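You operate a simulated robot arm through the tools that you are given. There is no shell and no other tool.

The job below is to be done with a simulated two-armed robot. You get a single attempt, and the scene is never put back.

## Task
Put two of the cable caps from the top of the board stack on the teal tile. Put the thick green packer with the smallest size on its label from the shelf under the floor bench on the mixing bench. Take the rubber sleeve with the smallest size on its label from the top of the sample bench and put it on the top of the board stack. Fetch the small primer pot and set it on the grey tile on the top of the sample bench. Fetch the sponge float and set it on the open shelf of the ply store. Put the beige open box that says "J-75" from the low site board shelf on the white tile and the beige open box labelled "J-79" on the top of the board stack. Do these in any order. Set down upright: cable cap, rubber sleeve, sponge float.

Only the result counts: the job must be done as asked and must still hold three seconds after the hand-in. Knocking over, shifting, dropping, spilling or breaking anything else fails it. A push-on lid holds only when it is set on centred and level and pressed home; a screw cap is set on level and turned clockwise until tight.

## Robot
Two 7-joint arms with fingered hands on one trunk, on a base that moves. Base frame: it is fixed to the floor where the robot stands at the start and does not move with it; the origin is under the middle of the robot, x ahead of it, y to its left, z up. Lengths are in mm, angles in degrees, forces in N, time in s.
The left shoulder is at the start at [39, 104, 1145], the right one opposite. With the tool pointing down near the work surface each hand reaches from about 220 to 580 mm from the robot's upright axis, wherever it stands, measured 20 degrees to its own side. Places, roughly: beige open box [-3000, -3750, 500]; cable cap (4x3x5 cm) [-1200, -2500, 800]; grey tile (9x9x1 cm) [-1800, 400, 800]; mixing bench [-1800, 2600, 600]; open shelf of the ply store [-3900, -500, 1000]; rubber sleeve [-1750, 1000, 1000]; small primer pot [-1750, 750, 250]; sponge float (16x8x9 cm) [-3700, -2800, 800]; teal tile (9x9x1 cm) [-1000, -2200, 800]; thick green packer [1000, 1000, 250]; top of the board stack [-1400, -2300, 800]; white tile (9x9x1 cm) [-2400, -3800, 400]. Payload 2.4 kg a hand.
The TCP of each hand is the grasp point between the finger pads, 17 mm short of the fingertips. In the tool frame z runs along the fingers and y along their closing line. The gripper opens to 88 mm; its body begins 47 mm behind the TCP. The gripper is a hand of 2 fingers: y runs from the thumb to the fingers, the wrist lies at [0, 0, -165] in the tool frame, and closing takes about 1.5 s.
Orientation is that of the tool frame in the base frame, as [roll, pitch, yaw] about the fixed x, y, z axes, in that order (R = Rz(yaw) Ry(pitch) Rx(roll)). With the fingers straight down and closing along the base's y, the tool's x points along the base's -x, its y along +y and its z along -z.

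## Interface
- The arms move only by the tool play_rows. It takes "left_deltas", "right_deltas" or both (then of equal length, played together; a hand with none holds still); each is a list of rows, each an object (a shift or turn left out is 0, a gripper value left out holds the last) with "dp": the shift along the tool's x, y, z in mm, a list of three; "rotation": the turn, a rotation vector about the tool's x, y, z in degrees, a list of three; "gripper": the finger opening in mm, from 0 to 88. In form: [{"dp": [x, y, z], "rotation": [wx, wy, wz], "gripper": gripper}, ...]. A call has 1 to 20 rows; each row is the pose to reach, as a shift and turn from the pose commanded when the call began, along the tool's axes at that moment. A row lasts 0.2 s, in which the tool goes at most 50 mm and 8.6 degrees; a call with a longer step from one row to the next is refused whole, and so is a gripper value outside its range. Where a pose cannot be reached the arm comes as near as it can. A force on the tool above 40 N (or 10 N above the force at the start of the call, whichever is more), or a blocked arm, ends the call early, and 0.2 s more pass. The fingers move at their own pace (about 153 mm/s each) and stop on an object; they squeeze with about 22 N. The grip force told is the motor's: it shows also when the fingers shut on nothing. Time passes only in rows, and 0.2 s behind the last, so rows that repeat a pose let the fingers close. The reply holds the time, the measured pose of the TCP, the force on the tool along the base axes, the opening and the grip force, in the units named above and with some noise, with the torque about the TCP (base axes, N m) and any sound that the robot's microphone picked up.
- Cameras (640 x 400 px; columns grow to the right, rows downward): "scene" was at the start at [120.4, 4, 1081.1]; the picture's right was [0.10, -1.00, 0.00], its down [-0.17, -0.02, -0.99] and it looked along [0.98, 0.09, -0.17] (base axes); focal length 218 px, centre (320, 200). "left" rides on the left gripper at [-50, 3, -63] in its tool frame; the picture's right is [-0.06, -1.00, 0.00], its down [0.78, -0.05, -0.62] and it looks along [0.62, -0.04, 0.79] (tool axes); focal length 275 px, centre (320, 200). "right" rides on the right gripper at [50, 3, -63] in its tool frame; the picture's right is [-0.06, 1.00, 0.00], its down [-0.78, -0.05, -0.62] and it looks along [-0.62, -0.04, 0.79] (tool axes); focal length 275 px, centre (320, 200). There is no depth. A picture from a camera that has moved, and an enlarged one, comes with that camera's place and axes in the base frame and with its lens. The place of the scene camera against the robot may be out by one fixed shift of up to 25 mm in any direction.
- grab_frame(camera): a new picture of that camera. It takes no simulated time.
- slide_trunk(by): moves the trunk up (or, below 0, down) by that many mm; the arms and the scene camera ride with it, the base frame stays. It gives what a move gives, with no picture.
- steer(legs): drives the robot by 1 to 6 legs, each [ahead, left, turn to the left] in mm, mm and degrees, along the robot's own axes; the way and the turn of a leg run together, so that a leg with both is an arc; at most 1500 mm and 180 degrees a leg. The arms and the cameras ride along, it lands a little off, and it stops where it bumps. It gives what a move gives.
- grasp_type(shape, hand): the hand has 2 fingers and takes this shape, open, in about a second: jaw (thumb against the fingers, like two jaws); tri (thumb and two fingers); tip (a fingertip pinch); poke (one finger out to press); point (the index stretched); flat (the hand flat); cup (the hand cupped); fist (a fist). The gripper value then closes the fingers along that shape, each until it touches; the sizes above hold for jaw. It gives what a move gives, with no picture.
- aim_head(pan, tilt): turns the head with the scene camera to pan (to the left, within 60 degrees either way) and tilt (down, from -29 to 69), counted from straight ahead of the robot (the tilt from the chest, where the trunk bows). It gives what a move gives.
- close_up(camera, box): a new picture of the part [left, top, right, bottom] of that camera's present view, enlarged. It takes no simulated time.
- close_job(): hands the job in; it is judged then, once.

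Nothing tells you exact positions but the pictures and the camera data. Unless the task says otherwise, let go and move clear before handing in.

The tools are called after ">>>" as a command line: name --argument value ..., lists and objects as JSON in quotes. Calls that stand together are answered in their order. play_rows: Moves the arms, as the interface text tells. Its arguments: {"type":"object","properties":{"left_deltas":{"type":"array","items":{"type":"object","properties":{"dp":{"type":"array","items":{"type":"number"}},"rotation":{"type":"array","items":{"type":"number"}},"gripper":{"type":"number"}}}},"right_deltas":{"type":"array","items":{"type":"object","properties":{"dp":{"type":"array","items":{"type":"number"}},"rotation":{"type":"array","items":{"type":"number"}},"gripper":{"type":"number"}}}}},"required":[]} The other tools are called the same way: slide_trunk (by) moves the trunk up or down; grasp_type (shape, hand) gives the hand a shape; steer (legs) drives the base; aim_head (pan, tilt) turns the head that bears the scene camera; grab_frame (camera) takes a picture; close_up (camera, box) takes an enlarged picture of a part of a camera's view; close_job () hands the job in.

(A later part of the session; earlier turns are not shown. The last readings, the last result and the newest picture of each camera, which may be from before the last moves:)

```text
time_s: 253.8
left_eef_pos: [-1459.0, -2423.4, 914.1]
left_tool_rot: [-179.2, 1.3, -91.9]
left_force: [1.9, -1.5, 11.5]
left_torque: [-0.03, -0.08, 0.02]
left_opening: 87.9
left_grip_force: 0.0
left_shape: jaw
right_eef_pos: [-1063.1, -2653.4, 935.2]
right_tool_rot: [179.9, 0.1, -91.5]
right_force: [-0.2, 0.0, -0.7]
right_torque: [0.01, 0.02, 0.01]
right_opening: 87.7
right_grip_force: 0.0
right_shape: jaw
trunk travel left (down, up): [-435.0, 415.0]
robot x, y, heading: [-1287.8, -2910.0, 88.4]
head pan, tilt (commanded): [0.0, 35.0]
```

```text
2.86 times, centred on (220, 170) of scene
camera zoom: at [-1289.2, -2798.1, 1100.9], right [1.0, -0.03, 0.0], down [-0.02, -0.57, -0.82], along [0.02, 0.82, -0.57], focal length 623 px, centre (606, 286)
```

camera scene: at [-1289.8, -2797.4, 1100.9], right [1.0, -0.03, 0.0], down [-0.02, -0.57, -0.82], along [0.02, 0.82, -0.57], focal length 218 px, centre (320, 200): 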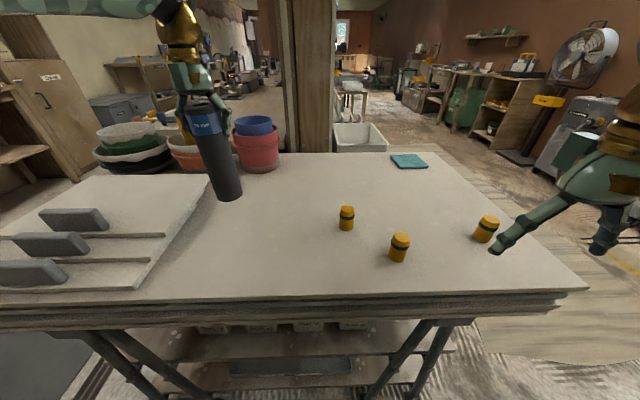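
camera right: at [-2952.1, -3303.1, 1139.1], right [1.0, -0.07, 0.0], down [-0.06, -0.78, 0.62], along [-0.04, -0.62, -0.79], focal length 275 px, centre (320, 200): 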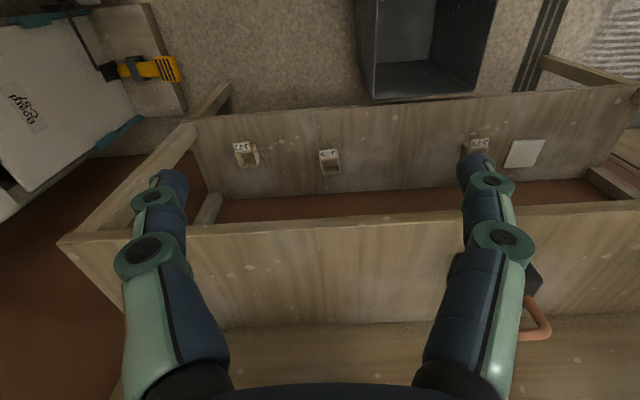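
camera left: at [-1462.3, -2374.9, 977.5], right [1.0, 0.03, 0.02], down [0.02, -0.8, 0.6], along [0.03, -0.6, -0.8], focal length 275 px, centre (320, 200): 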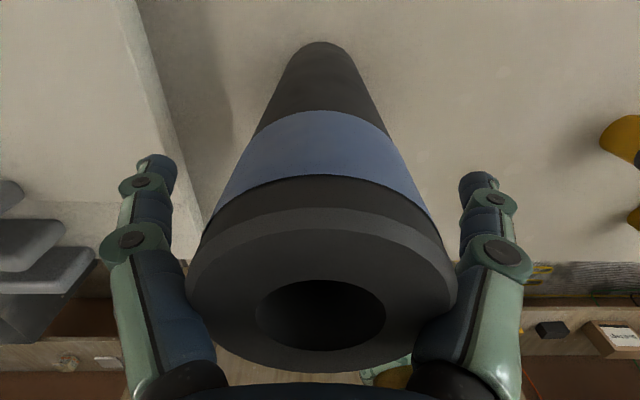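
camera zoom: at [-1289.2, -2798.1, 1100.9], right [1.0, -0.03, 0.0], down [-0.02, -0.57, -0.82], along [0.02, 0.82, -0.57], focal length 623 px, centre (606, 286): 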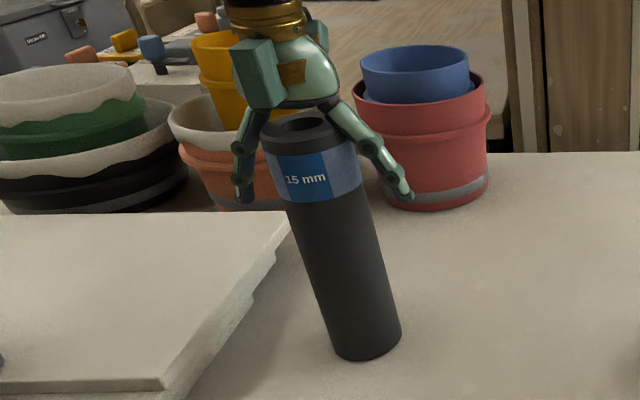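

Released. Now straight up, clear of the sleeve.

>>> play_rows --left_deltas '[{"dp": [0, 0, -5]}, {"dp": [0, 0, -15]}, {"dp": [0, 0, -35]}, {"dp": [0, 0, -65]}, {"dp": [0, 0, -100]}, {"dp": [0, 0, -130]}, {"dp": [0, 0, -130]}]'

>>> grab_frame --camera "scene"

>>> close_up --camera "scene" --box '[320, 140, 520, 280]'

```text
time_s: 255.4
left_eef_pos: [-1465.0, -2426.0, 1043.5]
left_tool_rot: [-179.2, 1.2, -91.8]
left_force: [-0.5, 0.3, -0.2]
left_torque: [0.01, -0.02, -0.01]
left_opening: 87.7
left_grip_force: 0.1
left_shape: jaw
right_eef_pos: [-1062.0, -2652.0, 934.6]
right_tool_rot: [180.0, 0.2, -91.6]
right_force: [-0.2, -0.2, -0.6]
right_torque: [0.02, 0.02, 0.01]
right_opening: 87.8
right_grip_force: 0.0
right_shape: jaw
trunk travel left (down, up): [-435.0, 415.0]
robot x, y, heading: [-1288.1, -2908.6, 88.4]
head pan, tilt (commanded): [0.0, 35.0]
```

```text
taken
camera scene: at [-1289.7, -2797.4, 1100.8], right [1.0, -0.03, 0.0], down [-0.02, -0.57, -0.82], along [0.02, 0.82, -0.57], focal length 218 px, centre (320, 200)
```

scene: 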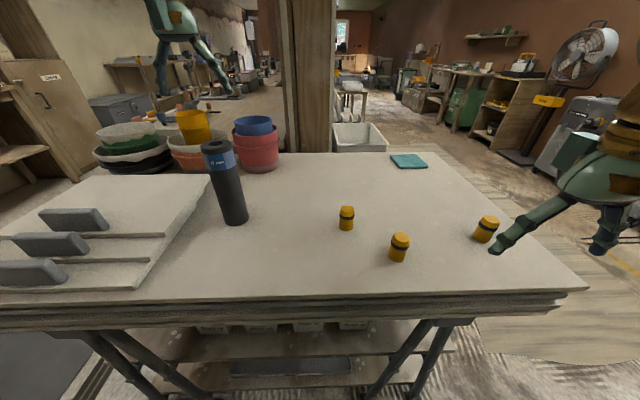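

```text
2.86 times, centred on (420, 210) of scene
camera zoom: at [-1289.7, -2797.4, 1100.8], right [1.0, -0.03, 0.0], down [-0.02, -0.57, -0.82], along [0.02, 0.82, -0.57], focal length 623 px, centre (34, 171)
```

zoom: 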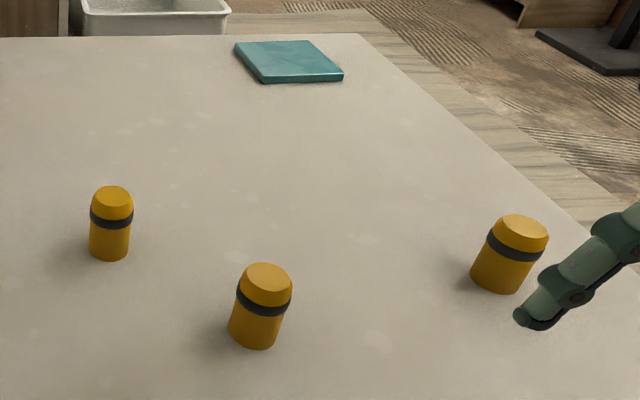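

The sleeve stands upright on the stack. For the caps and the teal tile at about [-990, -2164, 783] the east side is best, so I'll check that area first.

>>> aim_head --pan -55 --tilt 25

>>> grab_frame --camera "scene"

```text
time_s: 256.7
left_eef_pos: [-1463.9, -2425.9, 1042.8]
left_tool_rot: [-179.2, 1.1, -91.8]
left_force: [-0.3, -0.9, 0.1]
left_torque: [0.0, 0.04, -0.01]
left_opening: 87.9
left_grip_force: 0.1
left_shape: jaw
right_eef_pos: [-1061.1, -2652.1, 935.2]
right_tool_rot: [179.9, 0.2, -91.5]
right_force: [-0.9, 0.2, 0.3]
right_torque: [0.01, -0.03, 0.01]
right_opening: 87.9
right_grip_force: 0.1
right_shape: jaw
trunk travel left (down, up): [-435.0, 415.0]
robot x, y, heading: [-1287.6, -2910.9, 88.5]
head pan, tilt (commanded): [-55.0, 25.0]
```

```text
taken
camera scene: at [-1215.2, -2834.5, 1116.6], right [0.55, -0.83, 0.0], down [-0.35, -0.23, -0.91], along [0.76, 0.5, -0.42], focal length 218 px, centre (320, 200)
```

scene: 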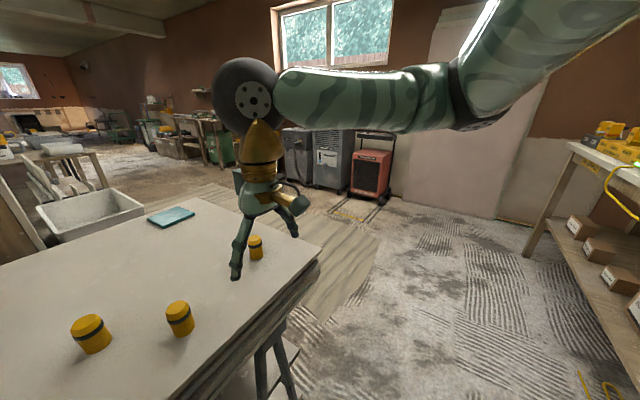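

The east side is free. I'll drive around to it and face west toward the stack.

>>> steer --legs '[[-110, 0, 0], [0, -950, 0], [680, 0, 0], [0, 0, 91.5]]'

>>> aim_head --pan 0 --tilt 35

>>> grab_frame --camera "scene"

```text
time_s: 269.7
left_eef_pos: [-795.0, -2574.6, 1041.7]
left_tool_rot: [-179.2, 1.3, 0.5]
left_force: [-0.2, 0.9, 0.2]
left_torque: [0.02, -0.02, -0.01]
left_opening: 87.6
left_grip_force: 0.0
left_shape: jaw
right_eef_pos: [-584.8, -2163.9, 935.6]
right_tool_rot: [179.9, 0.1, 0.8]
right_force: [0.4, -0.8, 0.0]
right_torque: [-0.01, -0.01, -0.02]
right_opening: 88.0
right_grip_force: 0.0
right_shape: jaw
trunk travel left (down, up): [-435.0, 415.0]
robot x, y, heading: [-315.8, -2382.2, -179.3]
head pan, tilt (commanded): [-55.0, 25.0]
```

```text
time_s: 270.9
left_eef_pos: [-793.8, -2575.0, 1042.7]
left_tool_rot: [-179.3, 1.1, 0.4]
left_force: [-0.2, 0.1, 0.5]
left_torque: [0.01, -0.02, -0.02]
left_opening: 88.1
left_grip_force: 0.1
left_shape: jaw
right_eef_pos: [-584.3, -2164.6, 934.4]
right_tool_rot: [179.9, 0.1, 0.8]
right_force: [0.0, 0.9, 0.5]
right_torque: [-0.04, -0.01, -0.03]
right_opening: 87.6
right_grip_force: 0.1
right_shape: jaw
trunk travel left (down, up): [-435.0, 415.0]
robot x, y, heading: [-322.0, -2382.7, -179.3]
head pan, tilt (commanded): [0.0, 35.0]
```

```text
taken
camera scene: at [-438.3, -2388.2, 1100.9], right [-0.01, 1.0, 0.0], down [0.57, 0.01, -0.82], along [-0.82, -0.01, -0.57], focal length 218 px, centre (320, 200)
```

scene: 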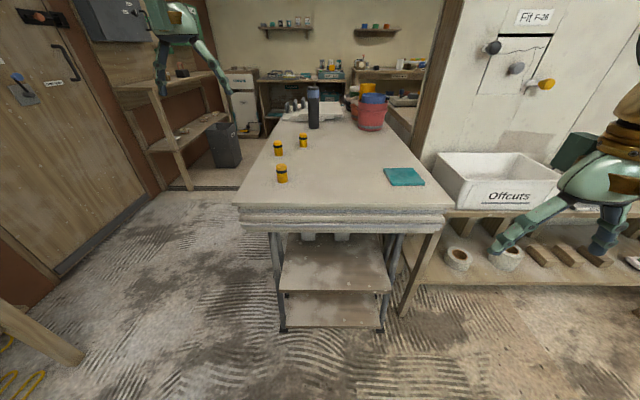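

>>> close_up --camera "scene" --box '[240, 120, 450, 220]'

```text
3.05 times, centred on (345, 170) of scene
camera zoom: at [-438.3, -2388.2, 1100.9], right [-0.01, 1.0, 0.0], down [0.57, 0.01, -0.82], along [-0.82, -0.01, -0.57], focal length 664 px, centre (244, 291)
```

zoom: 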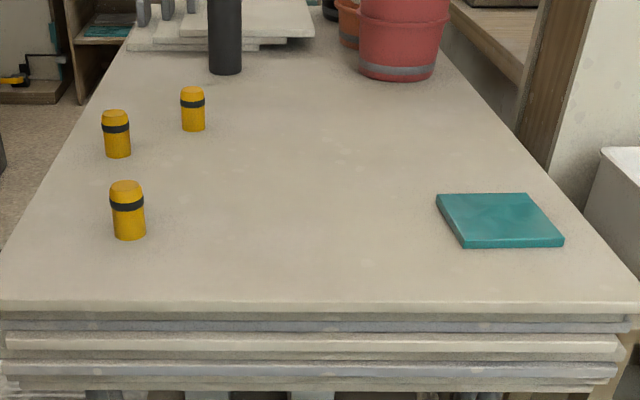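

Cap positions from here: C [-975, -2501], B [-1159, -2544]; the tile centre is [-988, -2158, 783]. I'll use the right hand, moving the base so cap C is within reach.

>>> steer --legs '[[0, 309, 0], [265, 0, 0]]'

>>> play_rows --right_deltas '[{"dp": [-40, 0, 0]}, {"dp": [-80, 0, 0]}, {"dp": [-110, 0, 0]}, {"dp": [-110, 0, 0]}]'

>>> grab_frame --camera "right"

```text
time_s: 274.5
left_eef_pos: [-1053.2, -2887.4, 1042.6]
left_tool_rot: [-179.1, 1.2, 0.7]
left_force: [-0.5, 0.3, 0.5]
left_torque: [0.01, -0.01, -0.01]
left_opening: 88.2
left_grip_force: 0.1
left_shape: jaw
right_eef_pos: [-843.7, -2475.7, 934.8]
right_tool_rot: [180.0, -0.1, 1.0]
right_force: [0.3, -0.5, -1.3]
right_torque: [0.0, 0.0, -0.02]
right_opening: 87.9
right_grip_force: 0.1
right_shape: jaw
trunk travel left (down, up): [-435.0, 415.0]
robot x, y, heading: [-576.8, -2690.2, -179.3]
head pan, tilt (commanded): [0.0, 35.0]
```

```text
time_s: 275.5
left_eef_pos: [-1052.1, -2887.4, 1043.7]
left_tool_rot: [-179.2, 1.2, 0.7]
left_force: [-0.3, -0.2, 0.4]
left_torque: [0.02, 0.0, -0.06]
left_opening: 87.9
left_grip_force: 0.0
left_shape: jaw
right_eef_pos: [-953.5, -2477.3, 934.7]
right_tool_rot: [179.9, 0.0, 0.9]
right_force: [1.3, 0.0, -0.4]
right_torque: [0.02, 0.0, -0.01]
right_opening: 87.7
right_grip_force: 0.2
right_shape: jaw
trunk travel left (down, up): [-435.0, 415.0]
robot x, y, heading: [-578.5, -2693.6, -179.2]
head pan, tilt (commanded): [0.0, 35.0]
```

```text
taken
camera right: at [-903.5, -2480.3, 999.1], right [-0.05, -1.0, 0.0], down [-0.78, 0.04, 0.62], along [-0.62, 0.03, -0.79], focal length 275 px, centre (320, 200)
```

right: 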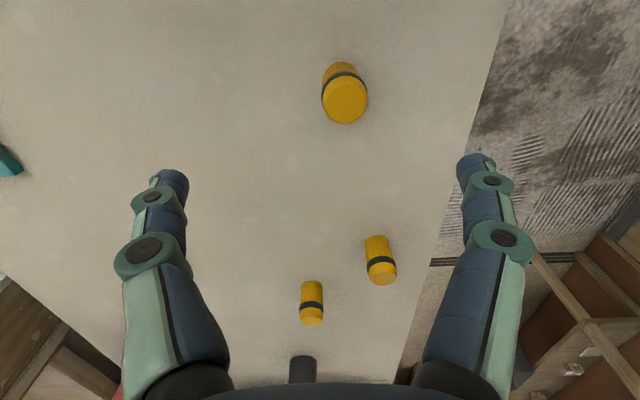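

>>> play_rows --right_deltas '[{"dp": [-5, 8, 20]}, {"dp": [-10, 16.5, 40]}, {"dp": [-10, 16.5, 65]}, {"dp": [-10, 16.5, 65]}]'

>>> grab_frame --camera "right"

```text
time_s: 276.5
left_eef_pos: [-1052.7, -2887.9, 1041.9]
left_tool_rot: [-179.2, 1.2, 0.7]
left_force: [0.5, -0.3, -0.5]
left_torque: [0.01, -0.02, 0.04]
left_opening: 87.8
left_grip_force: 0.0
left_shape: jaw
right_eef_pos: [-963.6, -2493.9, 869.8]
right_tool_rot: [179.9, 0.0, 1.0]
right_force: [-0.5, -0.2, -0.2]
right_torque: [-0.01, 0.0, -0.01]
right_opening: 87.9
right_grip_force: 0.1
right_shape: jaw
trunk travel left (down, up): [-435.0, 415.0]
robot x, y, heading: [-572.3, -2696.2, -179.3]
head pan, tilt (commanded): [0.0, 35.0]
```

```text
taken
camera right: at [-913.8, -2496.5, 934.3], right [-0.05, -1.0, 0.0], down [-0.78, 0.04, 0.62], along [-0.62, 0.03, -0.79], focal length 275 px, centre (320, 200)
```

right: 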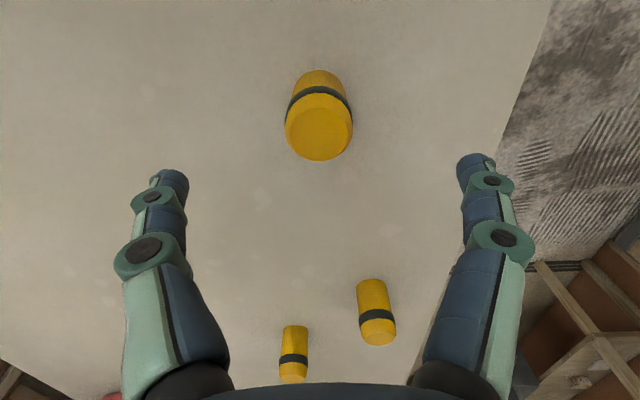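

Cap C is centred under the hand. I'll descend and grip it.

>>> play_rows --right_deltas '[{"dp": [1, 0, 25], "gripper": 70}, {"dp": [1, 0, 45], "gripper": 60}, {"dp": [1, 0, 58], "gripper": 60}, {"dp": [1, 0, 66], "gripper": 60}, {"dp": [1, 0, 68], "gripper": 60}]'

>>> grab_frame --camera "right"

```text
time_s: 277.7
left_eef_pos: [-1052.8, -2888.9, 1042.3]
left_tool_rot: [-179.1, 1.1, 0.7]
left_force: [0.3, 0.1, -0.3]
left_torque: [0.0, 0.03, -0.03]
left_opening: 87.8
left_grip_force: 0.2
left_shape: jaw
right_eef_pos: [-963.1, -2495.2, 802.1]
right_tool_rot: [179.9, 0.0, 0.9]
right_force: [-0.8, -0.6, -0.6]
right_torque: [-0.01, 0.0, -0.02]
right_opening: 60.6
right_grip_force: 0.0
right_shape: jaw
trunk travel left (down, up): [-435.0, 415.0]
robot x, y, heading: [-574.9, -2689.3, -178.9]
head pan, tilt (commanded): [0.0, 35.0]
```

```text
taken
camera right: at [-911.8, -2497.4, 866.3], right [-0.05, -1.0, 0.0], down [-0.78, 0.04, 0.62], along [-0.62, 0.03, -0.79], focal length 275 px, centre (320, 200)
```

right: 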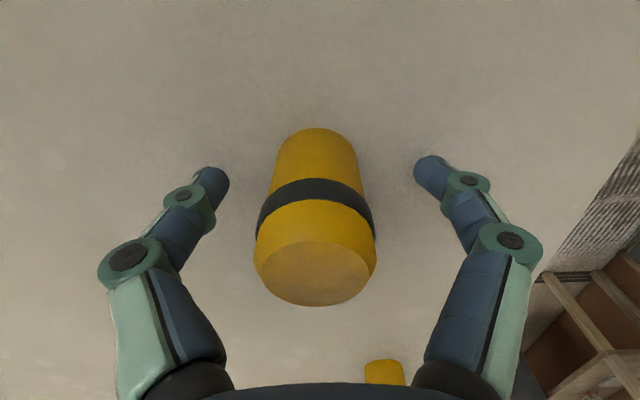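

>>> play_rows --right_deltas '[{"gripper": 45}, {"gripper": 30}, {"gripper": 15}, {"gripper": 10}, {"gripper": 10}, {"gripper": 10}]'

>>> grab_frame --camera "right"

```text
time_s: 279.1
left_eef_pos: [-1053.5, -2887.9, 1042.5]
left_tool_rot: [-179.2, 1.2, 0.7]
left_force: [0.3, 0.2, 0.2]
left_torque: [0.01, 0.02, 0.0]
left_opening: 87.9
left_grip_force: 0.0
left_shape: jaw
right_eef_pos: [-962.4, -2494.5, 801.4]
right_tool_rot: [180.0, 0.0, 1.0]
right_force: [0.4, -0.4, 0.4]
right_torque: [-0.01, 0.01, 0.01]
right_opening: 20.8
right_grip_force: 22.8
right_shape: jaw
trunk travel left (down, up): [-435.0, 415.0]
robot x, y, heading: [-575.4, -2692.5, -178.8]
head pan, tilt (commanded): [0.0, 35.0]
```

```text
taken
camera right: at [-911.8, -2497.3, 866.5], right [-0.05, -1.0, 0.0], down [-0.78, 0.04, 0.62], along [-0.62, 0.03, -0.79], focal length 275 px, centre (320, 200)
```

right: 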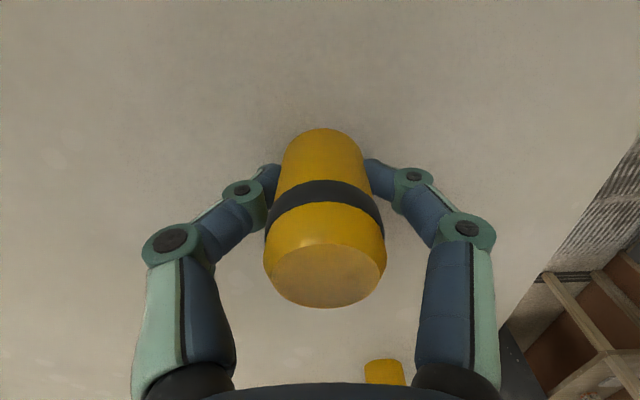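

>>> play_rows --right_deltas '[{"dp": [0, 0, -15]}, {"dp": [0, 0, -45]}, {"dp": [0, 0, -80]}, {"dp": [0, 0, -110]}, {"dp": [0, 0, -110]}]'

>>> steer --legs '[[0, -335, 0]]'

>>> grab_frame --camera "right"

>>> grab_frame --camera "scene"

```text
time_s: 280.3
left_eef_pos: [-1051.4, -2887.8, 1042.8]
left_tool_rot: [-179.2, 1.1, 0.7]
left_force: [0.4, -0.5, -0.3]
left_torque: [-0.01, -0.01, 0.0]
left_opening: 87.9
left_grip_force: 0.0
left_shape: jaw
right_eef_pos: [-962.8, -2493.3, 911.2]
right_tool_rot: [179.9, 0.2, 0.9]
right_force: [-0.9, 0.3, 0.9]
right_torque: [-0.02, 0.0, -0.02]
right_opening: 20.7
right_grip_force: 22.0
right_shape: jaw
trunk travel left (down, up): [-435.0, 415.0]
robot x, y, heading: [-581.2, -2691.8, -179.2]
head pan, tilt (commanded): [0.0, 35.0]
```

```text
time_s: 282.5
left_eef_pos: [-1058.9, -2551.5, 1042.3]
left_tool_rot: [-179.1, 1.2, 0.6]
left_force: [0.3, -1.0, -0.3]
left_torque: [-0.02, 0.02, 0.0]
left_opening: 88.0
left_grip_force: 0.0
left_shape: jaw
right_eef_pos: [-968.8, -2159.6, 912.2]
right_tool_rot: [180.0, -0.1, 0.8]
right_force: [-0.2, -0.1, -0.6]
right_torque: [-0.02, 0.04, -0.03]
right_opening: 20.9
right_grip_force: 22.1
right_shape: jaw
trunk travel left (down, up): [-435.0, 415.0]
robot x, y, heading: [-576.6, -2356.2, -179.0]
head pan, tilt (commanded): [0.0, 35.0]
```

```text
taken
camera right: at [-917.4, -2160.6, 975.6], right [-0.05, -1.0, 0.0], down [-0.78, 0.04, 0.62], along [-0.62, 0.03, -0.79], focal length 275 px, centre (320, 200)
```

right: 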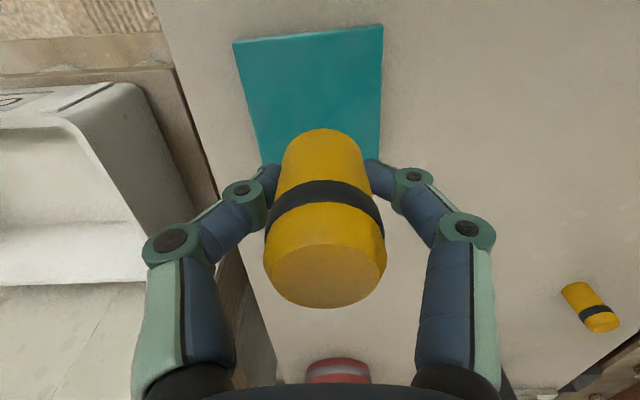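

```text
taken
camera scene: at [-701.4, -2365.2, 1100.8], right [-0.01, 1.0, 0.0], down [0.57, 0.01, -0.82], along [-0.82, -0.01, -0.57], focal length 218 px, centre (320, 200)
```

scene: 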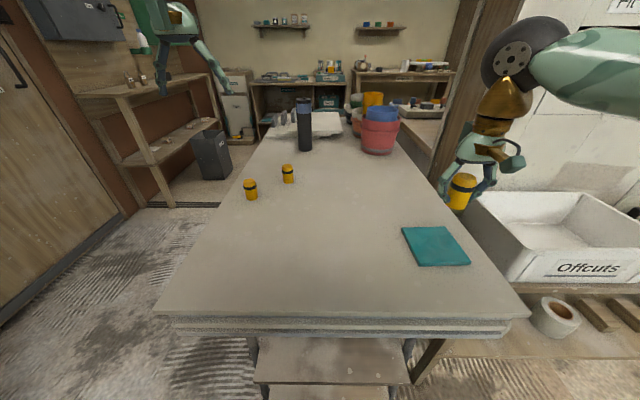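

The tile centre is [-986, -2154] and the first cap goes on its far half. I'll move over and descend.

>>> play_rows --right_deltas '[{"dp": [-20, -3, 0]}, {"dp": [-39, -6, 10]}, {"dp": [-39, -6, 40]}, {"dp": [-39, -6, 70]}, {"dp": [-39, -6, 88]}, {"dp": [-39, -6, 88]}]'

>>> grab_frame --camera "right"

>>> close_up --camera "scene" --box '[360, 160, 520, 280]'

```text
time_s: 283.9
left_eef_pos: [-1057.2, -2552.8, 1041.2]
left_tool_rot: [-179.2, 1.2, 0.6]
left_force: [1.2, -0.3, 0.7]
left_torque: [-0.01, 0.01, 0.02]
left_opening: 88.1
left_grip_force: 0.0
left_shape: jaw
right_eef_pos: [-1007.3, -2153.6, 822.6]
right_tool_rot: [179.9, 0.0, 0.8]
right_force: [0.6, 0.8, -0.2]
right_torque: [-0.04, 0.01, 0.01]
right_opening: 20.5
right_grip_force: 22.3
right_shape: jaw
trunk travel left (down, up): [-435.0, 415.0]
robot x, y, heading: [-580.3, -2354.8, -179.4]
head pan, tilt (commanded): [0.0, 35.0]
```

```text
taken
camera right: at [-957.1, -2155.7, 886.9], right [-0.05, -1.0, 0.0], down [-0.78, 0.04, 0.62], along [-0.62, 0.03, -0.79], focal length 275 px, centre (320, 200)
```

right: 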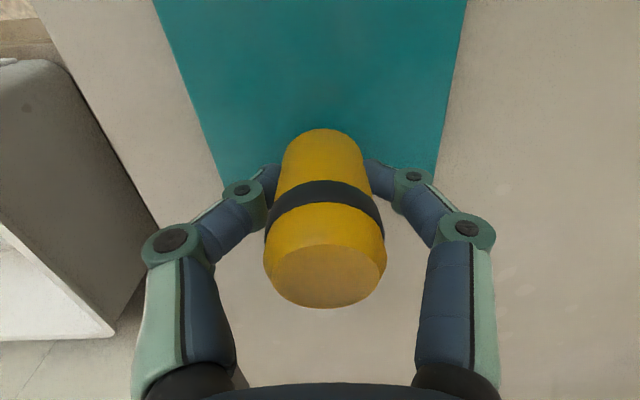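

```text
3.33 times, centred on (440, 220) of scene
camera zoom: at [-701.4, -2365.5, 1100.8], right [-0.01, 1.0, 0.0], down [0.57, 0.01, -0.82], along [-0.82, -0.01, -0.57], focal length 726 px, centre (-80, 133)
```

zoom: 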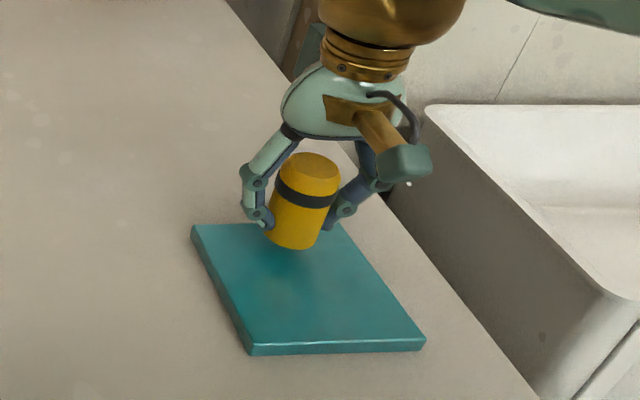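

>>> play_rows --right_deltas '[{"dp": [0, 0, 4]}, {"dp": [0, 0, 7]}, {"dp": [0, 0, 10]}, {"dp": [0, 0, 12]}, {"dp": [0, 0, 14]}]'

```text
time_s: 285.1
left_eef_pos: [-1057.3, -2553.1, 1041.3]
left_tool_rot: [-179.2, 1.4, 0.5]
left_force: [-0.1, -0.7, -0.1]
left_torque: [0.01, -0.01, 0.02]
left_opening: 87.9
left_grip_force: 0.1
left_shape: jaw
right_eef_pos: [-1007.8, -2153.3, 809.0]
right_tool_rot: [179.9, 0.2, 0.9]
right_force: [-0.4, -0.4, 7.7]
right_torque: [0.0, -0.01, 0.02]
right_opening: 20.9
right_grip_force: 22.1
right_shape: jaw
trunk travel left (down, up): [-435.0, 415.0]
robot x, y, heading: [-583.4, -2355.7, -179.2]
head pan, tilt (commanded): [0.0, 35.0]
```

Touchdown at 7.7 N. I'll release and lift.

>>> play_rows --right_deltas '[{"gripper": 26}, {"gripper": 34}, {"gripper": 46}, {"gripper": 60}, {"gripper": 60}]'

>>> play_rows --right_deltas '[{"dp": [0, 0, -10]}, {"dp": [0, 0, -30]}, {"dp": [0, 0, -60]}, {"dp": [0, 0, -100]}, {"dp": [0, 0, -100]}]'

>>> grab_frame --camera "right"

>>> close_up --camera "scene" --box '[360, 160, 520, 280]'

```text
time_s: 286.3
left_eef_pos: [-1058.4, -2552.6, 1043.0]
left_tool_rot: [-179.2, 1.3, 0.4]
left_force: [0.5, -0.1, 0.1]
left_torque: [0.01, -0.02, -0.02]
left_opening: 87.9
left_grip_force: 0.0
left_shape: jaw
right_eef_pos: [-1006.6, -2152.1, 810.5]
right_tool_rot: [180.0, 0.0, 0.9]
right_force: [0.3, 0.5, 0.0]
right_torque: [-0.02, -0.01, 0.0]
right_opening: 60.1
right_grip_force: 0.0
right_shape: jaw
trunk travel left (down, up): [-435.0, 415.0]
robot x, y, heading: [-581.3, -2358.2, -179.5]
head pan, tilt (commanded): [0.0, 35.0]
```

```text
time_s: 287.5
left_eef_pos: [-1058.3, -2551.9, 1041.6]
left_tool_rot: [-179.4, 1.3, 0.6]
left_force: [0.3, 0.2, -0.7]
left_torque: [0.01, -0.02, -0.02]
left_opening: 87.8
left_grip_force: 0.0
left_shape: jaw
right_eef_pos: [-1006.6, -2153.4, 911.3]
right_tool_rot: [179.9, 0.1, 0.8]
right_force: [0.0, 0.3, -0.5]
right_torque: [-0.02, -0.01, 0.0]
right_opening: 59.6
right_grip_force: 0.0
right_shape: jaw
trunk travel left (down, up): [-435.0, 415.0]
robot x, y, heading: [-582.9, -2357.6, -178.9]
head pan, tilt (commanded): [0.0, 35.0]
```

```text
taken
camera right: at [-956.5, -2157.1, 974.7], right [-0.05, -1.0, 0.0], down [-0.78, 0.04, 0.62], along [-0.62, 0.03, -0.78], focal length 275 px, centre (320, 200)
```

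right: 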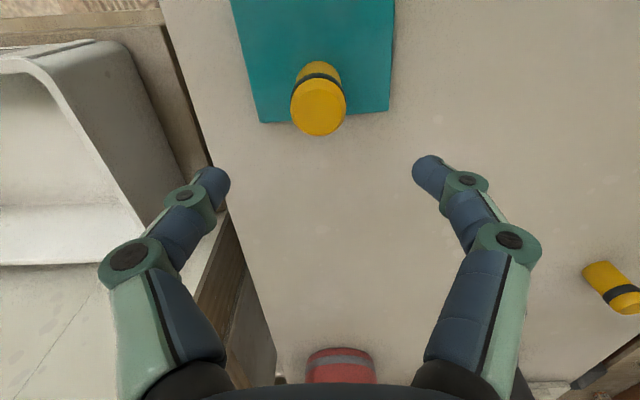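

```text
3.33 times, centred on (440, 220) of scene
camera zoom: at [-701.4, -2365.5, 1100.8], right [-0.01, 1.0, 0.0], down [0.57, 0.01, -0.82], along [-0.82, -0.01, -0.57], focal length 726 px, centre (-80, 133)
```

zoom: 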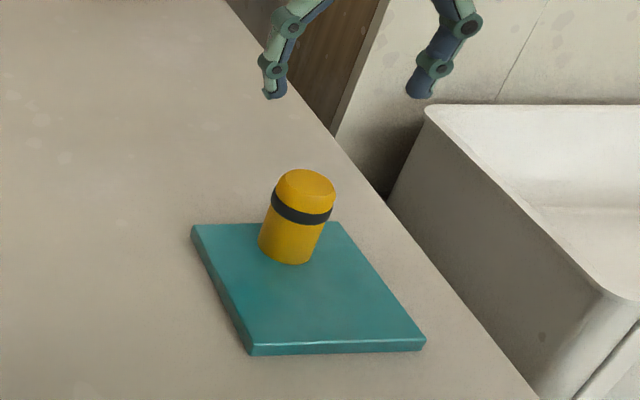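

The first cap is on the tile. Now for cap B at about [-1159, -2544].

>>> steer --legs '[[0, 377, 0], [57, 0, 0]]'

>>> play_rows --right_deltas '[{"dp": [-40, 0, 0], "gripper": 88}, {"dp": [-80, 0, 0], "gripper": 88}, {"dp": [-90, 0, 0], "gripper": 88}, {"dp": [-90, 0, 0], "gripper": 88}]'

>>> grab_frame --camera "right"

```text
time_s: 290.4
left_eef_pos: [-1109.9, -2928.3, 1042.0]
left_tool_rot: [-179.2, 1.2, 0.6]
left_force: [-1.0, 0.0, 0.9]
left_torque: [0.02, 0.0, -0.01]
left_opening: 87.9
left_grip_force: 0.0
left_shape: jaw
right_eef_pos: [-1060.1, -2531.2, 909.3]
right_tool_rot: [179.9, 0.0, 0.8]
right_force: [-0.3, -0.6, 0.2]
right_torque: [-0.02, 0.01, 0.0]
right_opening: 59.6
right_grip_force: 0.0
right_shape: jaw
trunk travel left (down, up): [-435.0, 415.0]
robot x, y, heading: [-635.0, -2738.5, -179.2]
head pan, tilt (commanded): [0.0, 35.0]
```

```text
time_s: 291.4
left_eef_pos: [-1109.9, -2930.0, 1041.8]
left_tool_rot: [-179.2, 1.1, 0.7]
left_force: [0.0, 0.9, -0.6]
left_torque: [0.0, 0.0, 0.03]
left_opening: 87.9
left_grip_force: 0.1
left_shape: jaw
right_eef_pos: [-1151.7, -2533.4, 910.3]
right_tool_rot: [179.9, 0.1, 0.9]
right_force: [0.7, 0.2, -1.0]
right_torque: [-0.01, -0.01, 0.0]
right_opening: 88.0
right_grip_force: 0.1
right_shape: jaw
trunk travel left (down, up): [-435.0, 415.0]
robot x, y, heading: [-631.8, -2732.0, -179.3]
head pan, tilt (commanded): [0.0, 35.0]
```

```text
taken
camera right: at [-1100.6, -2536.0, 974.0], right [-0.05, -1.0, 0.0], down [-0.78, 0.04, 0.62], along [-0.62, 0.03, -0.79], focal length 275 px, centre (320, 200)
```

right: 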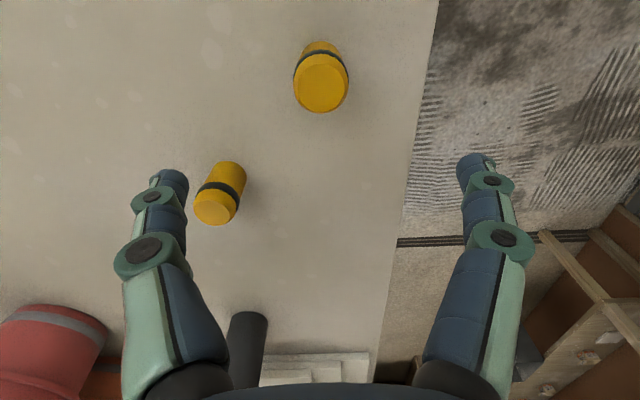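

>>> play_rows --right_deltas '[{"dp": [4, 0, 20], "gripper": 70}, {"dp": [8, 0.5, 45], "gripper": 60}, {"dp": [8, 0.5, 60], "gripper": 60}, {"dp": [8, 0.5, 60], "gripper": 60}]'

>>> grab_frame --camera "right"

```text
time_s: 292.4
left_eef_pos: [-1111.4, -2928.8, 1042.3]
left_tool_rot: [-179.2, 1.2, 0.5]
left_force: [-0.1, -0.1, 1.0]
left_torque: [0.01, 0.01, -0.01]
left_opening: 88.0
left_grip_force: 0.0
left_shape: jaw
right_eef_pos: [-1142.8, -2532.9, 849.0]
right_tool_rot: [179.9, 0.0, 0.8]
right_force: [-0.6, 0.4, -0.4]
right_torque: [-0.01, 0.01, 0.02]
right_opening: 60.0
right_grip_force: 0.1
right_shape: jaw
trunk travel left (down, up): [-435.0, 415.0]
robot x, y, heading: [-635.7, -2734.5, -179.0]
head pan, tilt (commanded): [0.0, 35.0]
```

```text
taken
camera right: at [-1091.9, -2535.1, 912.8], right [-0.05, -1.0, 0.0], down [-0.78, 0.04, 0.62], along [-0.62, 0.03, -0.79], focal length 275 px, centre (320, 200)
```

right: 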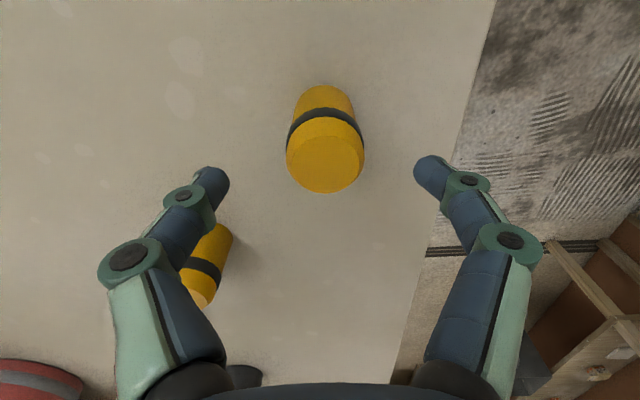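

>>> play_rows --right_deltas '[{"dp": [-2, 2, 18]}, {"dp": [-2, 2, 36]}, {"dp": [-2, 2, 47]}, {"dp": [-2, 2, 47], "gripper": 45}, {"dp": [-2, 2, 47], "gripper": 30}, {"dp": [-2, 2, 47], "gripper": 15}, {"dp": [-2, 2, 47], "gripper": 10}, {"dp": [-2, 2, 47], "gripper": 10}, {"dp": [-2, 2, 47], "gripper": 10}]'

>>> grab_frame --camera "right"

```text
time_s: 294.4
left_eef_pos: [-1110.7, -2929.2, 1041.9]
left_tool_rot: [-179.2, 1.2, 0.6]
left_force: [-1.0, -0.4, 0.6]
left_torque: [0.02, -0.01, -0.02]
left_opening: 87.8
left_grip_force: 0.0
left_shape: jaw
right_eef_pos: [-1135.5, -2536.0, 805.2]
right_tool_rot: [179.8, -0.1, 0.8]
right_force: [0.5, 0.2, 0.6]
right_torque: [0.02, -0.01, -0.02]
right_opening: 9.8
right_grip_force: 0.1
right_shape: jaw
right hand out of reach, approached as far as the arm can: row 2, 3, 4, 5, 6, 7, 8, 9
trunk travel left (down, up): [-435.0, 415.0]
robot x, y, heading: [-635.5, -2736.5, -179.3]
head pan, tilt (commanded): [0.0, 35.0]
```

```text
taken
camera right: at [-1084.4, -2538.4, 869.5], right [-0.05, -1.0, 0.0], down [-0.78, 0.04, 0.62], along [-0.62, 0.03, -0.79], focal length 275 px, centre (320, 200)
```

right: 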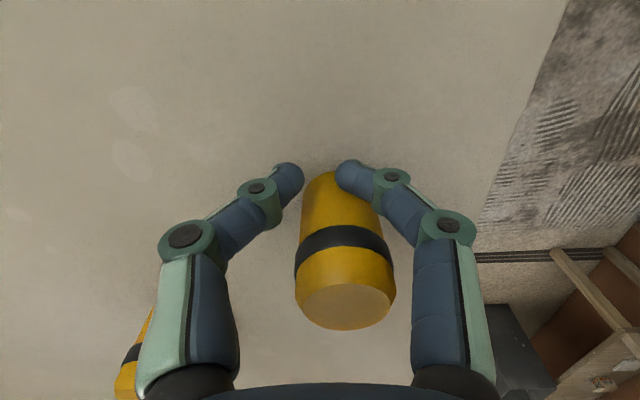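

The hand ran out of reach just short of the cap, so I'll reopen, rise, and bring the base 30 mm closer.

>>> play_rows --right_deltas '[{"gripper": 30}, {"gripper": 60}, {"gripper": 60}, {"dp": [0, 0, -20], "gripper": 60}, {"dp": [0, 0, -45], "gripper": 60}, {"dp": [0, 0, -60], "gripper": 60}, {"dp": [0, 0, -60], "gripper": 60}]'

>>> steer --legs '[[35, 0, 0]]'

>>> grab_frame --camera "right"

```text
time_s: 296.0
left_eef_pos: [-1110.9, -2929.3, 1042.3]
left_tool_rot: [-179.2, 1.3, 0.5]
left_force: [-0.5, 0.3, 0.0]
left_torque: [-0.01, -0.01, -0.01]
left_opening: 88.0
left_grip_force: 0.0
left_shape: jaw
right_eef_pos: [-1136.0, -2534.5, 867.4]
right_tool_rot: [179.9, -0.1, 0.8]
right_force: [-0.4, 0.2, 0.1]
right_torque: [0.02, 0.04, 0.01]
right_opening: 59.5
right_grip_force: 0.0
right_shape: jaw
trunk travel left (down, up): [-435.0, 415.0]
robot x, y, heading: [-632.7, -2734.8, -179.6]
head pan, tilt (commanded): [0.0, 35.0]
```

```text
time_s: 296.9
left_eef_pos: [-1146.0, -2930.6, 1041.9]
left_tool_rot: [-179.3, 1.2, 0.6]
left_force: [-0.3, 1.0, -0.2]
left_torque: [0.01, 0.02, 0.02]
left_opening: 88.0
left_grip_force: 0.1
left_shape: jaw
right_eef_pos: [-1169.6, -2536.8, 866.4]
right_tool_rot: [179.8, -0.1, 0.9]
right_force: [0.3, 0.1, -0.5]
right_torque: [-0.02, -0.02, -0.03]
right_opening: 59.7
right_grip_force: 0.0
right_shape: jaw
trunk travel left (down, up): [-435.0, 415.0]
robot x, y, heading: [-668.7, -2738.0, -179.0]
head pan, tilt (commanded): [0.0, 35.0]
```

```text
taken
camera right: at [-1119.8, -2538.3, 931.1], right [-0.05, -1.0, 0.0], down [-0.78, 0.04, 0.62], along [-0.62, 0.03, -0.79], focal length 275 px, centre (320, 200)
```

right: 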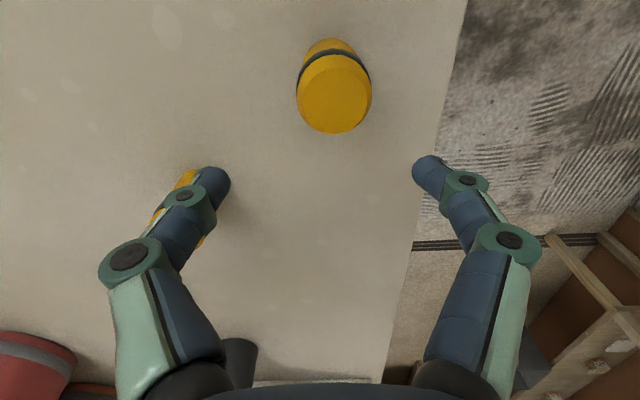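

>>> play_rows --right_deltas '[{"dp": [7, 3, 0]}, {"dp": [12.6, 5.6, 10]}, {"dp": [12.6, 5.6, 25]}, {"dp": [12.6, 5.6, 25]}]'

>>> grab_frame --camera "right"

```text
time_s: 297.9
left_eef_pos: [-1145.0, -2929.6, 1042.1]
left_tool_rot: [-179.2, 1.2, 0.6]
left_force: [-0.4, 0.1, 0.1]
left_torque: [-0.03, 0.01, -0.01]
left_opening: 87.8
left_grip_force: 0.0
left_shape: jaw
right_eef_pos: [-1158.5, -2539.9, 841.2]
right_tool_rot: [179.9, 0.0, 0.9]
right_force: [0.1, -0.4, -0.5]
right_torque: [0.01, 0.02, -0.02]
right_opening: 59.7
right_grip_force: 0.1
right_shape: jaw
trunk travel left (down, up): [-435.0, 415.0]
robot x, y, heading: [-665.5, -2734.3, -178.9]
head pan, tilt (commanded): [0.0, 35.0]
```

```text
taken
camera right: at [-1106.6, -2543.0, 906.0], right [-0.05, -1.0, 0.0], down [-0.78, 0.04, 0.62], along [-0.62, 0.03, -0.79], focal length 275 px, centre (320, 200)
```

right: 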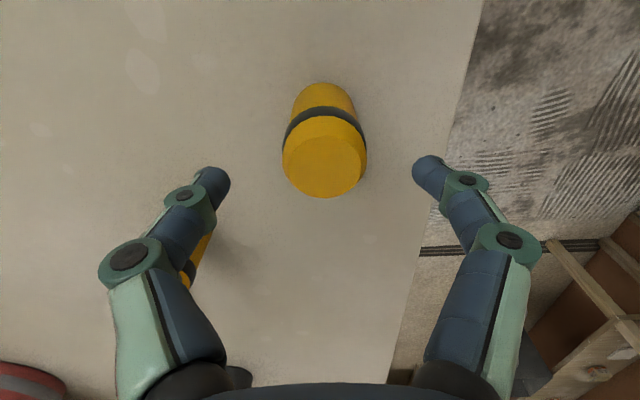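

>>> play_rows --right_deltas '[{"dp": [2, 2, 15]}, {"dp": [2, 2, 30]}, {"dp": [2, 2, 39]}, {"dp": [2, 2, 39], "gripper": 45}, {"dp": [2, 2, 39], "gripper": 30}, {"dp": [2, 2, 39], "gripper": 15}, {"dp": [2, 2, 39], "gripper": 10}, {"dp": [2, 2, 39], "gripper": 10}, {"dp": [2, 2, 39], "gripper": 10}]'

>>> grab_frame --camera "right"

```text
time_s: 299.9
left_eef_pos: [-1145.0, -2931.1, 1042.3]
left_tool_rot: [-179.2, 1.1, 0.6]
left_force: [0.3, 0.3, -0.3]
left_torque: [0.0, -0.01, -0.03]
left_opening: 88.0
left_grip_force: 0.1
left_shape: jaw
right_eef_pos: [-1155.5, -2542.3, 803.5]
right_tool_rot: [179.9, 0.0, 0.8]
right_force: [0.1, 0.0, 0.1]
right_torque: [0.01, 0.0, 0.03]
right_opening: 20.9
right_grip_force: 22.0
right_shape: jaw
trunk travel left (down, up): [-435.0, 415.0]
robot x, y, heading: [-666.8, -2735.3, -179.0]
head pan, tilt (commanded): [0.0, 35.0]
```

```text
taken
camera right: at [-1104.8, -2545.5, 867.9], right [-0.05, -1.0, 0.0], down [-0.78, 0.04, 0.62], along [-0.62, 0.03, -0.79], focal length 275 px, centre (320, 200)
```

right: 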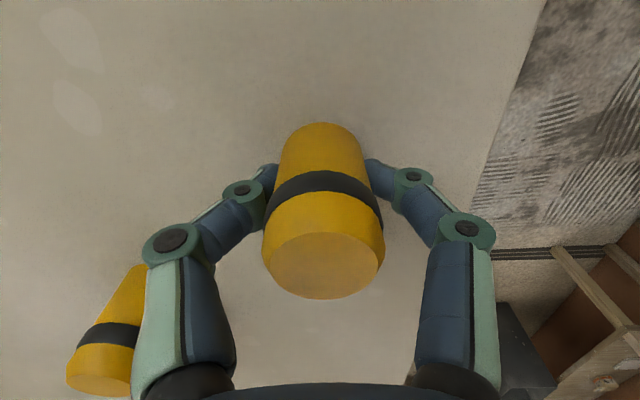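

>>> play_rows --right_deltas '[{"dp": [0, 0, -15]}, {"dp": [0, 0, -45]}, {"dp": [0, 0, -80]}, {"dp": [0, 0, -110]}, {"dp": [30, 0, -110]}, {"dp": [61, 0, -110]}, {"dp": [61, 0, -110]}]'

>>> steer --legs '[[-130, 0, 0], [0, -388, 0]]'

>>> grab_frame --camera "right"

```text
time_s: 301.5
left_eef_pos: [-1144.4, -2930.2, 1042.7]
left_tool_rot: [-179.2, 1.2, 0.6]
left_force: [-0.3, 0.4, 0.4]
left_torque: [-0.04, 0.01, 0.01]
left_opening: 87.8
left_grip_force: 0.0
left_shape: jaw
right_eef_pos: [-1092.6, -2542.1, 912.2]
right_tool_rot: [179.9, -0.1, 0.8]
right_force: [0.2, -0.1, -0.6]
right_torque: [0.01, 0.03, -0.01]
right_opening: 20.5
right_grip_force: 21.4
right_shape: jaw
trunk travel left (down, up): [-435.0, 415.0]
robot x, y, heading: [-668.6, -2738.5, -178.9]
head pan, tilt (commanded): [0.0, 35.0]
```

```text
time_s: 304.8
left_eef_pos: [-1020.8, -2537.7, 1041.4]
left_tool_rot: [-179.2, 1.3, 0.6]
left_force: [-0.7, -1.0, 0.4]
left_torque: [0.0, -0.01, 0.02]
left_opening: 87.7
left_grip_force: 0.2
left_shape: jaw
right_eef_pos: [-967.8, -2149.5, 912.3]
right_tool_rot: [-180.0, 0.0, 0.8]
right_force: [-0.4, 0.8, -0.4]
right_torque: [-0.02, 0.0, -0.03]
right_opening: 20.4
right_grip_force: 21.8
right_shape: jaw
trunk travel left (down, up): [-435.0, 415.0]
robot x, y, heading: [-540.7, -2342.7, -179.2]
head pan, tilt (commanded): [0.0, 35.0]
```

```text
taken
camera right: at [-917.8, -2152.9, 976.9], right [-0.05, -1.0, 0.0], down [-0.78, 0.04, 0.62], along [-0.62, 0.03, -0.79], focal length 275 px, centre (320, 200)
```

right: 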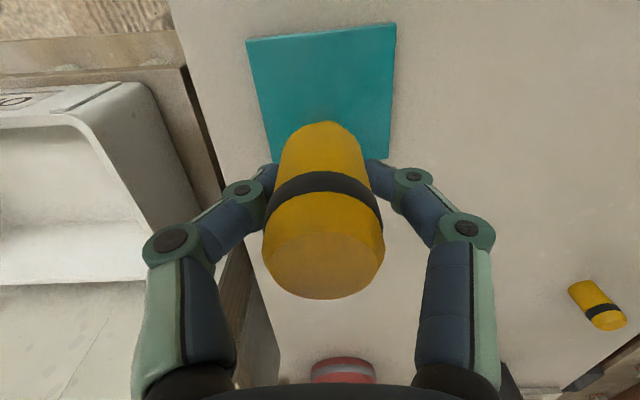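

>>> play_rows --right_deltas '[{"dp": [4, 5, 0]}, {"dp": [4, 5, 30]}, {"dp": [4, 5, 60]}, {"dp": [4, 5, 85]}, {"dp": [4, 5, 85]}]'

>>> close_up --camera "scene" --box '[340, 160, 500, 280]'

>>> grab_frame --camera "right"

```text
time_s: 306.0
left_eef_pos: [-1020.4, -2538.5, 1041.2]
left_tool_rot: [-179.1, 1.1, 0.5]
left_force: [0.0, 0.3, 0.4]
left_torque: [-0.02, 0.02, 0.01]
left_opening: 88.0
left_grip_force: 0.0
left_shape: jaw
right_eef_pos: [-964.0, -2155.4, 826.3]
right_tool_rot: [180.0, 0.0, 0.8]
right_force: [-0.2, 0.8, 0.1]
right_torque: [-0.03, 0.02, 0.03]
right_opening: 20.7
right_grip_force: 22.1
right_shape: jaw
trunk travel left (down, up): [-435.0, 415.0]
robot x, y, heading: [-546.3, -2344.1, -179.5]
head pan, tilt (commanded): [0.0, 35.0]
```

```text
3.33 times, centred on (420, 220) of scene
camera zoom: at [-664.0, -2352.0, 1100.8], right [-0.01, 1.0, 0.0], down [0.57, 0.01, -0.82], along [-0.82, -0.01, -0.57], focal length 726 px, centre (-13, 133)
```

zoom: 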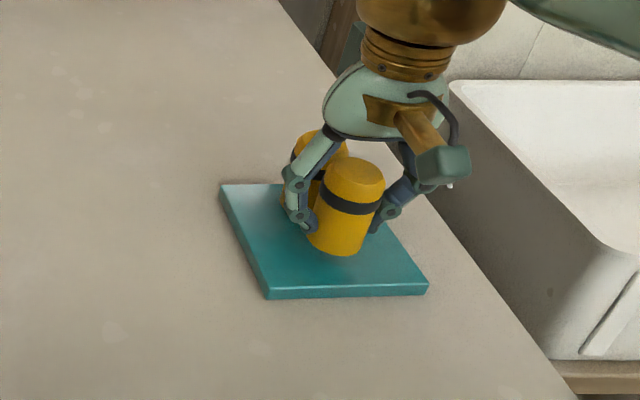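

```text
taken
camera right: at [-913.4, -2157.8, 890.5], right [-0.05, -1.0, 0.0], down [-0.78, 0.04, 0.62], along [-0.62, 0.03, -0.79], focal length 275 px, centre (320, 200)
```

right: 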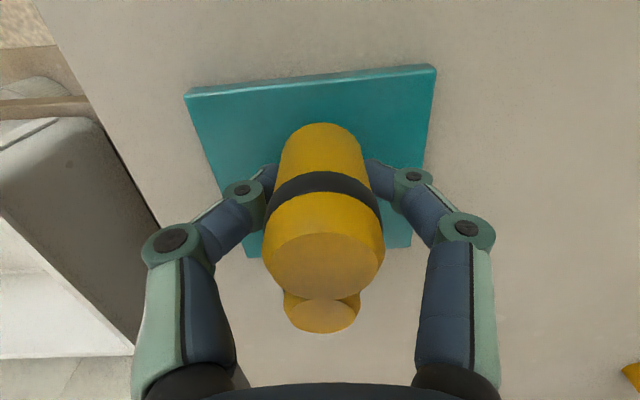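

>>> play_rows --right_deltas '[{"dp": [0, 0, 4]}, {"dp": [0, 0, 8]}, {"dp": [0, 0, 11]}, {"dp": [0, 0, 13]}, {"dp": [0, 0, 15]}]'

```text
time_s: 307.2
left_eef_pos: [-1020.8, -2538.1, 1042.6]
left_tool_rot: [-179.2, 1.3, 0.5]
left_force: [-0.6, 0.1, 0.0]
left_torque: [-0.02, 0.0, 0.01]
left_opening: 87.7
left_grip_force: 0.0
left_shape: jaw
right_eef_pos: [-964.3, -2156.0, 813.3]
right_tool_rot: [179.9, 0.0, 0.7]
right_force: [-0.1, 1.6, 4.2]
right_torque: [0.04, 0.01, -0.02]
right_opening: 20.8
right_grip_force: 21.5
right_shape: jaw
trunk travel left (down, up): [-435.0, 415.0]
robot x, y, heading: [-542.9, -2345.3, -179.1]
head pan, tilt (commanded): [0.0, 35.0]
```

Contact. I'll release and lift.

>>> play_rows --right_deltas '[{"gripper": 26}, {"gripper": 34}, {"gripper": 46}, {"gripper": 60}, {"gripper": 60}]'

>>> play_rows --right_deltas '[{"dp": [0, 0, -10]}, {"dp": [0, 0, -30]}, {"dp": [0, 0, -60]}, {"dp": [0, 0, -100]}, {"dp": [0, 0, -120]}, {"dp": [0, 0, -120]}]'

>>> grab_frame --camera "right"

>>> close_up --camera "scene" --box '[340, 160, 500, 280]'

```text
time_s: 308.4
left_eef_pos: [-1021.6, -2538.8, 1042.4]
left_tool_rot: [-179.2, 1.2, 0.6]
left_force: [-0.3, 0.0, 0.4]
left_torque: [-0.02, 0.02, 0.0]
left_opening: 87.8
left_grip_force: 0.2
left_shape: jaw
right_eef_pos: [-964.1, -2155.1, 811.3]
right_tool_rot: [179.9, 0.0, 0.7]
right_force: [0.3, 0.1, 0.3]
right_torque: [-0.01, -0.02, 0.01]
right_opening: 59.6
right_grip_force: 0.1
right_shape: jaw
trunk travel left (down, up): [-435.0, 415.0]
robot x, y, heading: [-543.8, -2348.6, -179.3]
head pan, tilt (commanded): [0.0, 35.0]
```

```text
time_s: 309.8
left_eef_pos: [-1020.8, -2539.3, 1043.4]
left_tool_rot: [-179.2, 1.2, 0.4]
left_force: [0.6, -0.1, -0.6]
left_torque: [-0.02, 0.0, -0.03]
left_opening: 88.0
left_grip_force: 0.1
left_shape: jaw
right_eef_pos: [-963.1, -2153.8, 932.9]
right_tool_rot: [179.9, 0.1, 0.7]
right_force: [0.1, -0.3, 0.1]
right_torque: [-0.04, 0.0, 0.02]
right_opening: 59.7
right_grip_force: 0.1
right_shape: jaw
trunk travel left (down, up): [-435.0, 415.0]
robot x, y, heading: [-546.4, -2343.9, -179.1]
head pan, tilt (commanded): [0.0, 35.0]
```

```text
taken
camera right: at [-912.8, -2156.3, 997.5], right [-0.05, -1.0, 0.0], down [-0.78, 0.04, 0.62], along [-0.62, 0.03, -0.79], focal length 275 px, centre (320, 200)
```

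right: 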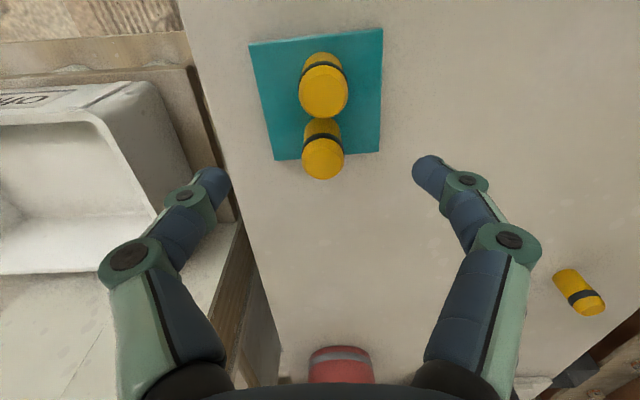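

```text
3.33 times, centred on (420, 220) of scene
camera zoom: at [-664.0, -2352.0, 1100.8], right [-0.01, 1.0, 0.0], down [0.57, 0.01, -0.82], along [-0.82, -0.01, -0.57], focal length 726 px, centre (-13, 133)
```

zoom: 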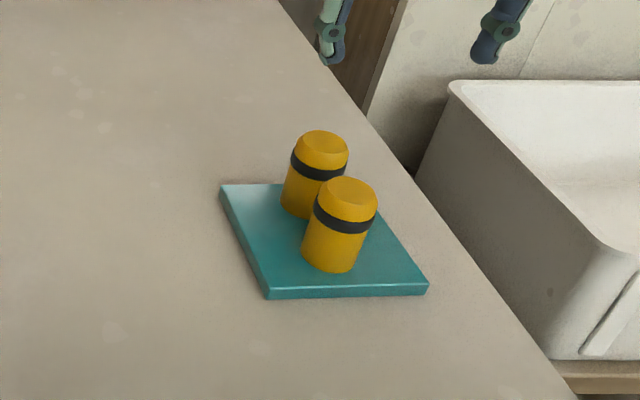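

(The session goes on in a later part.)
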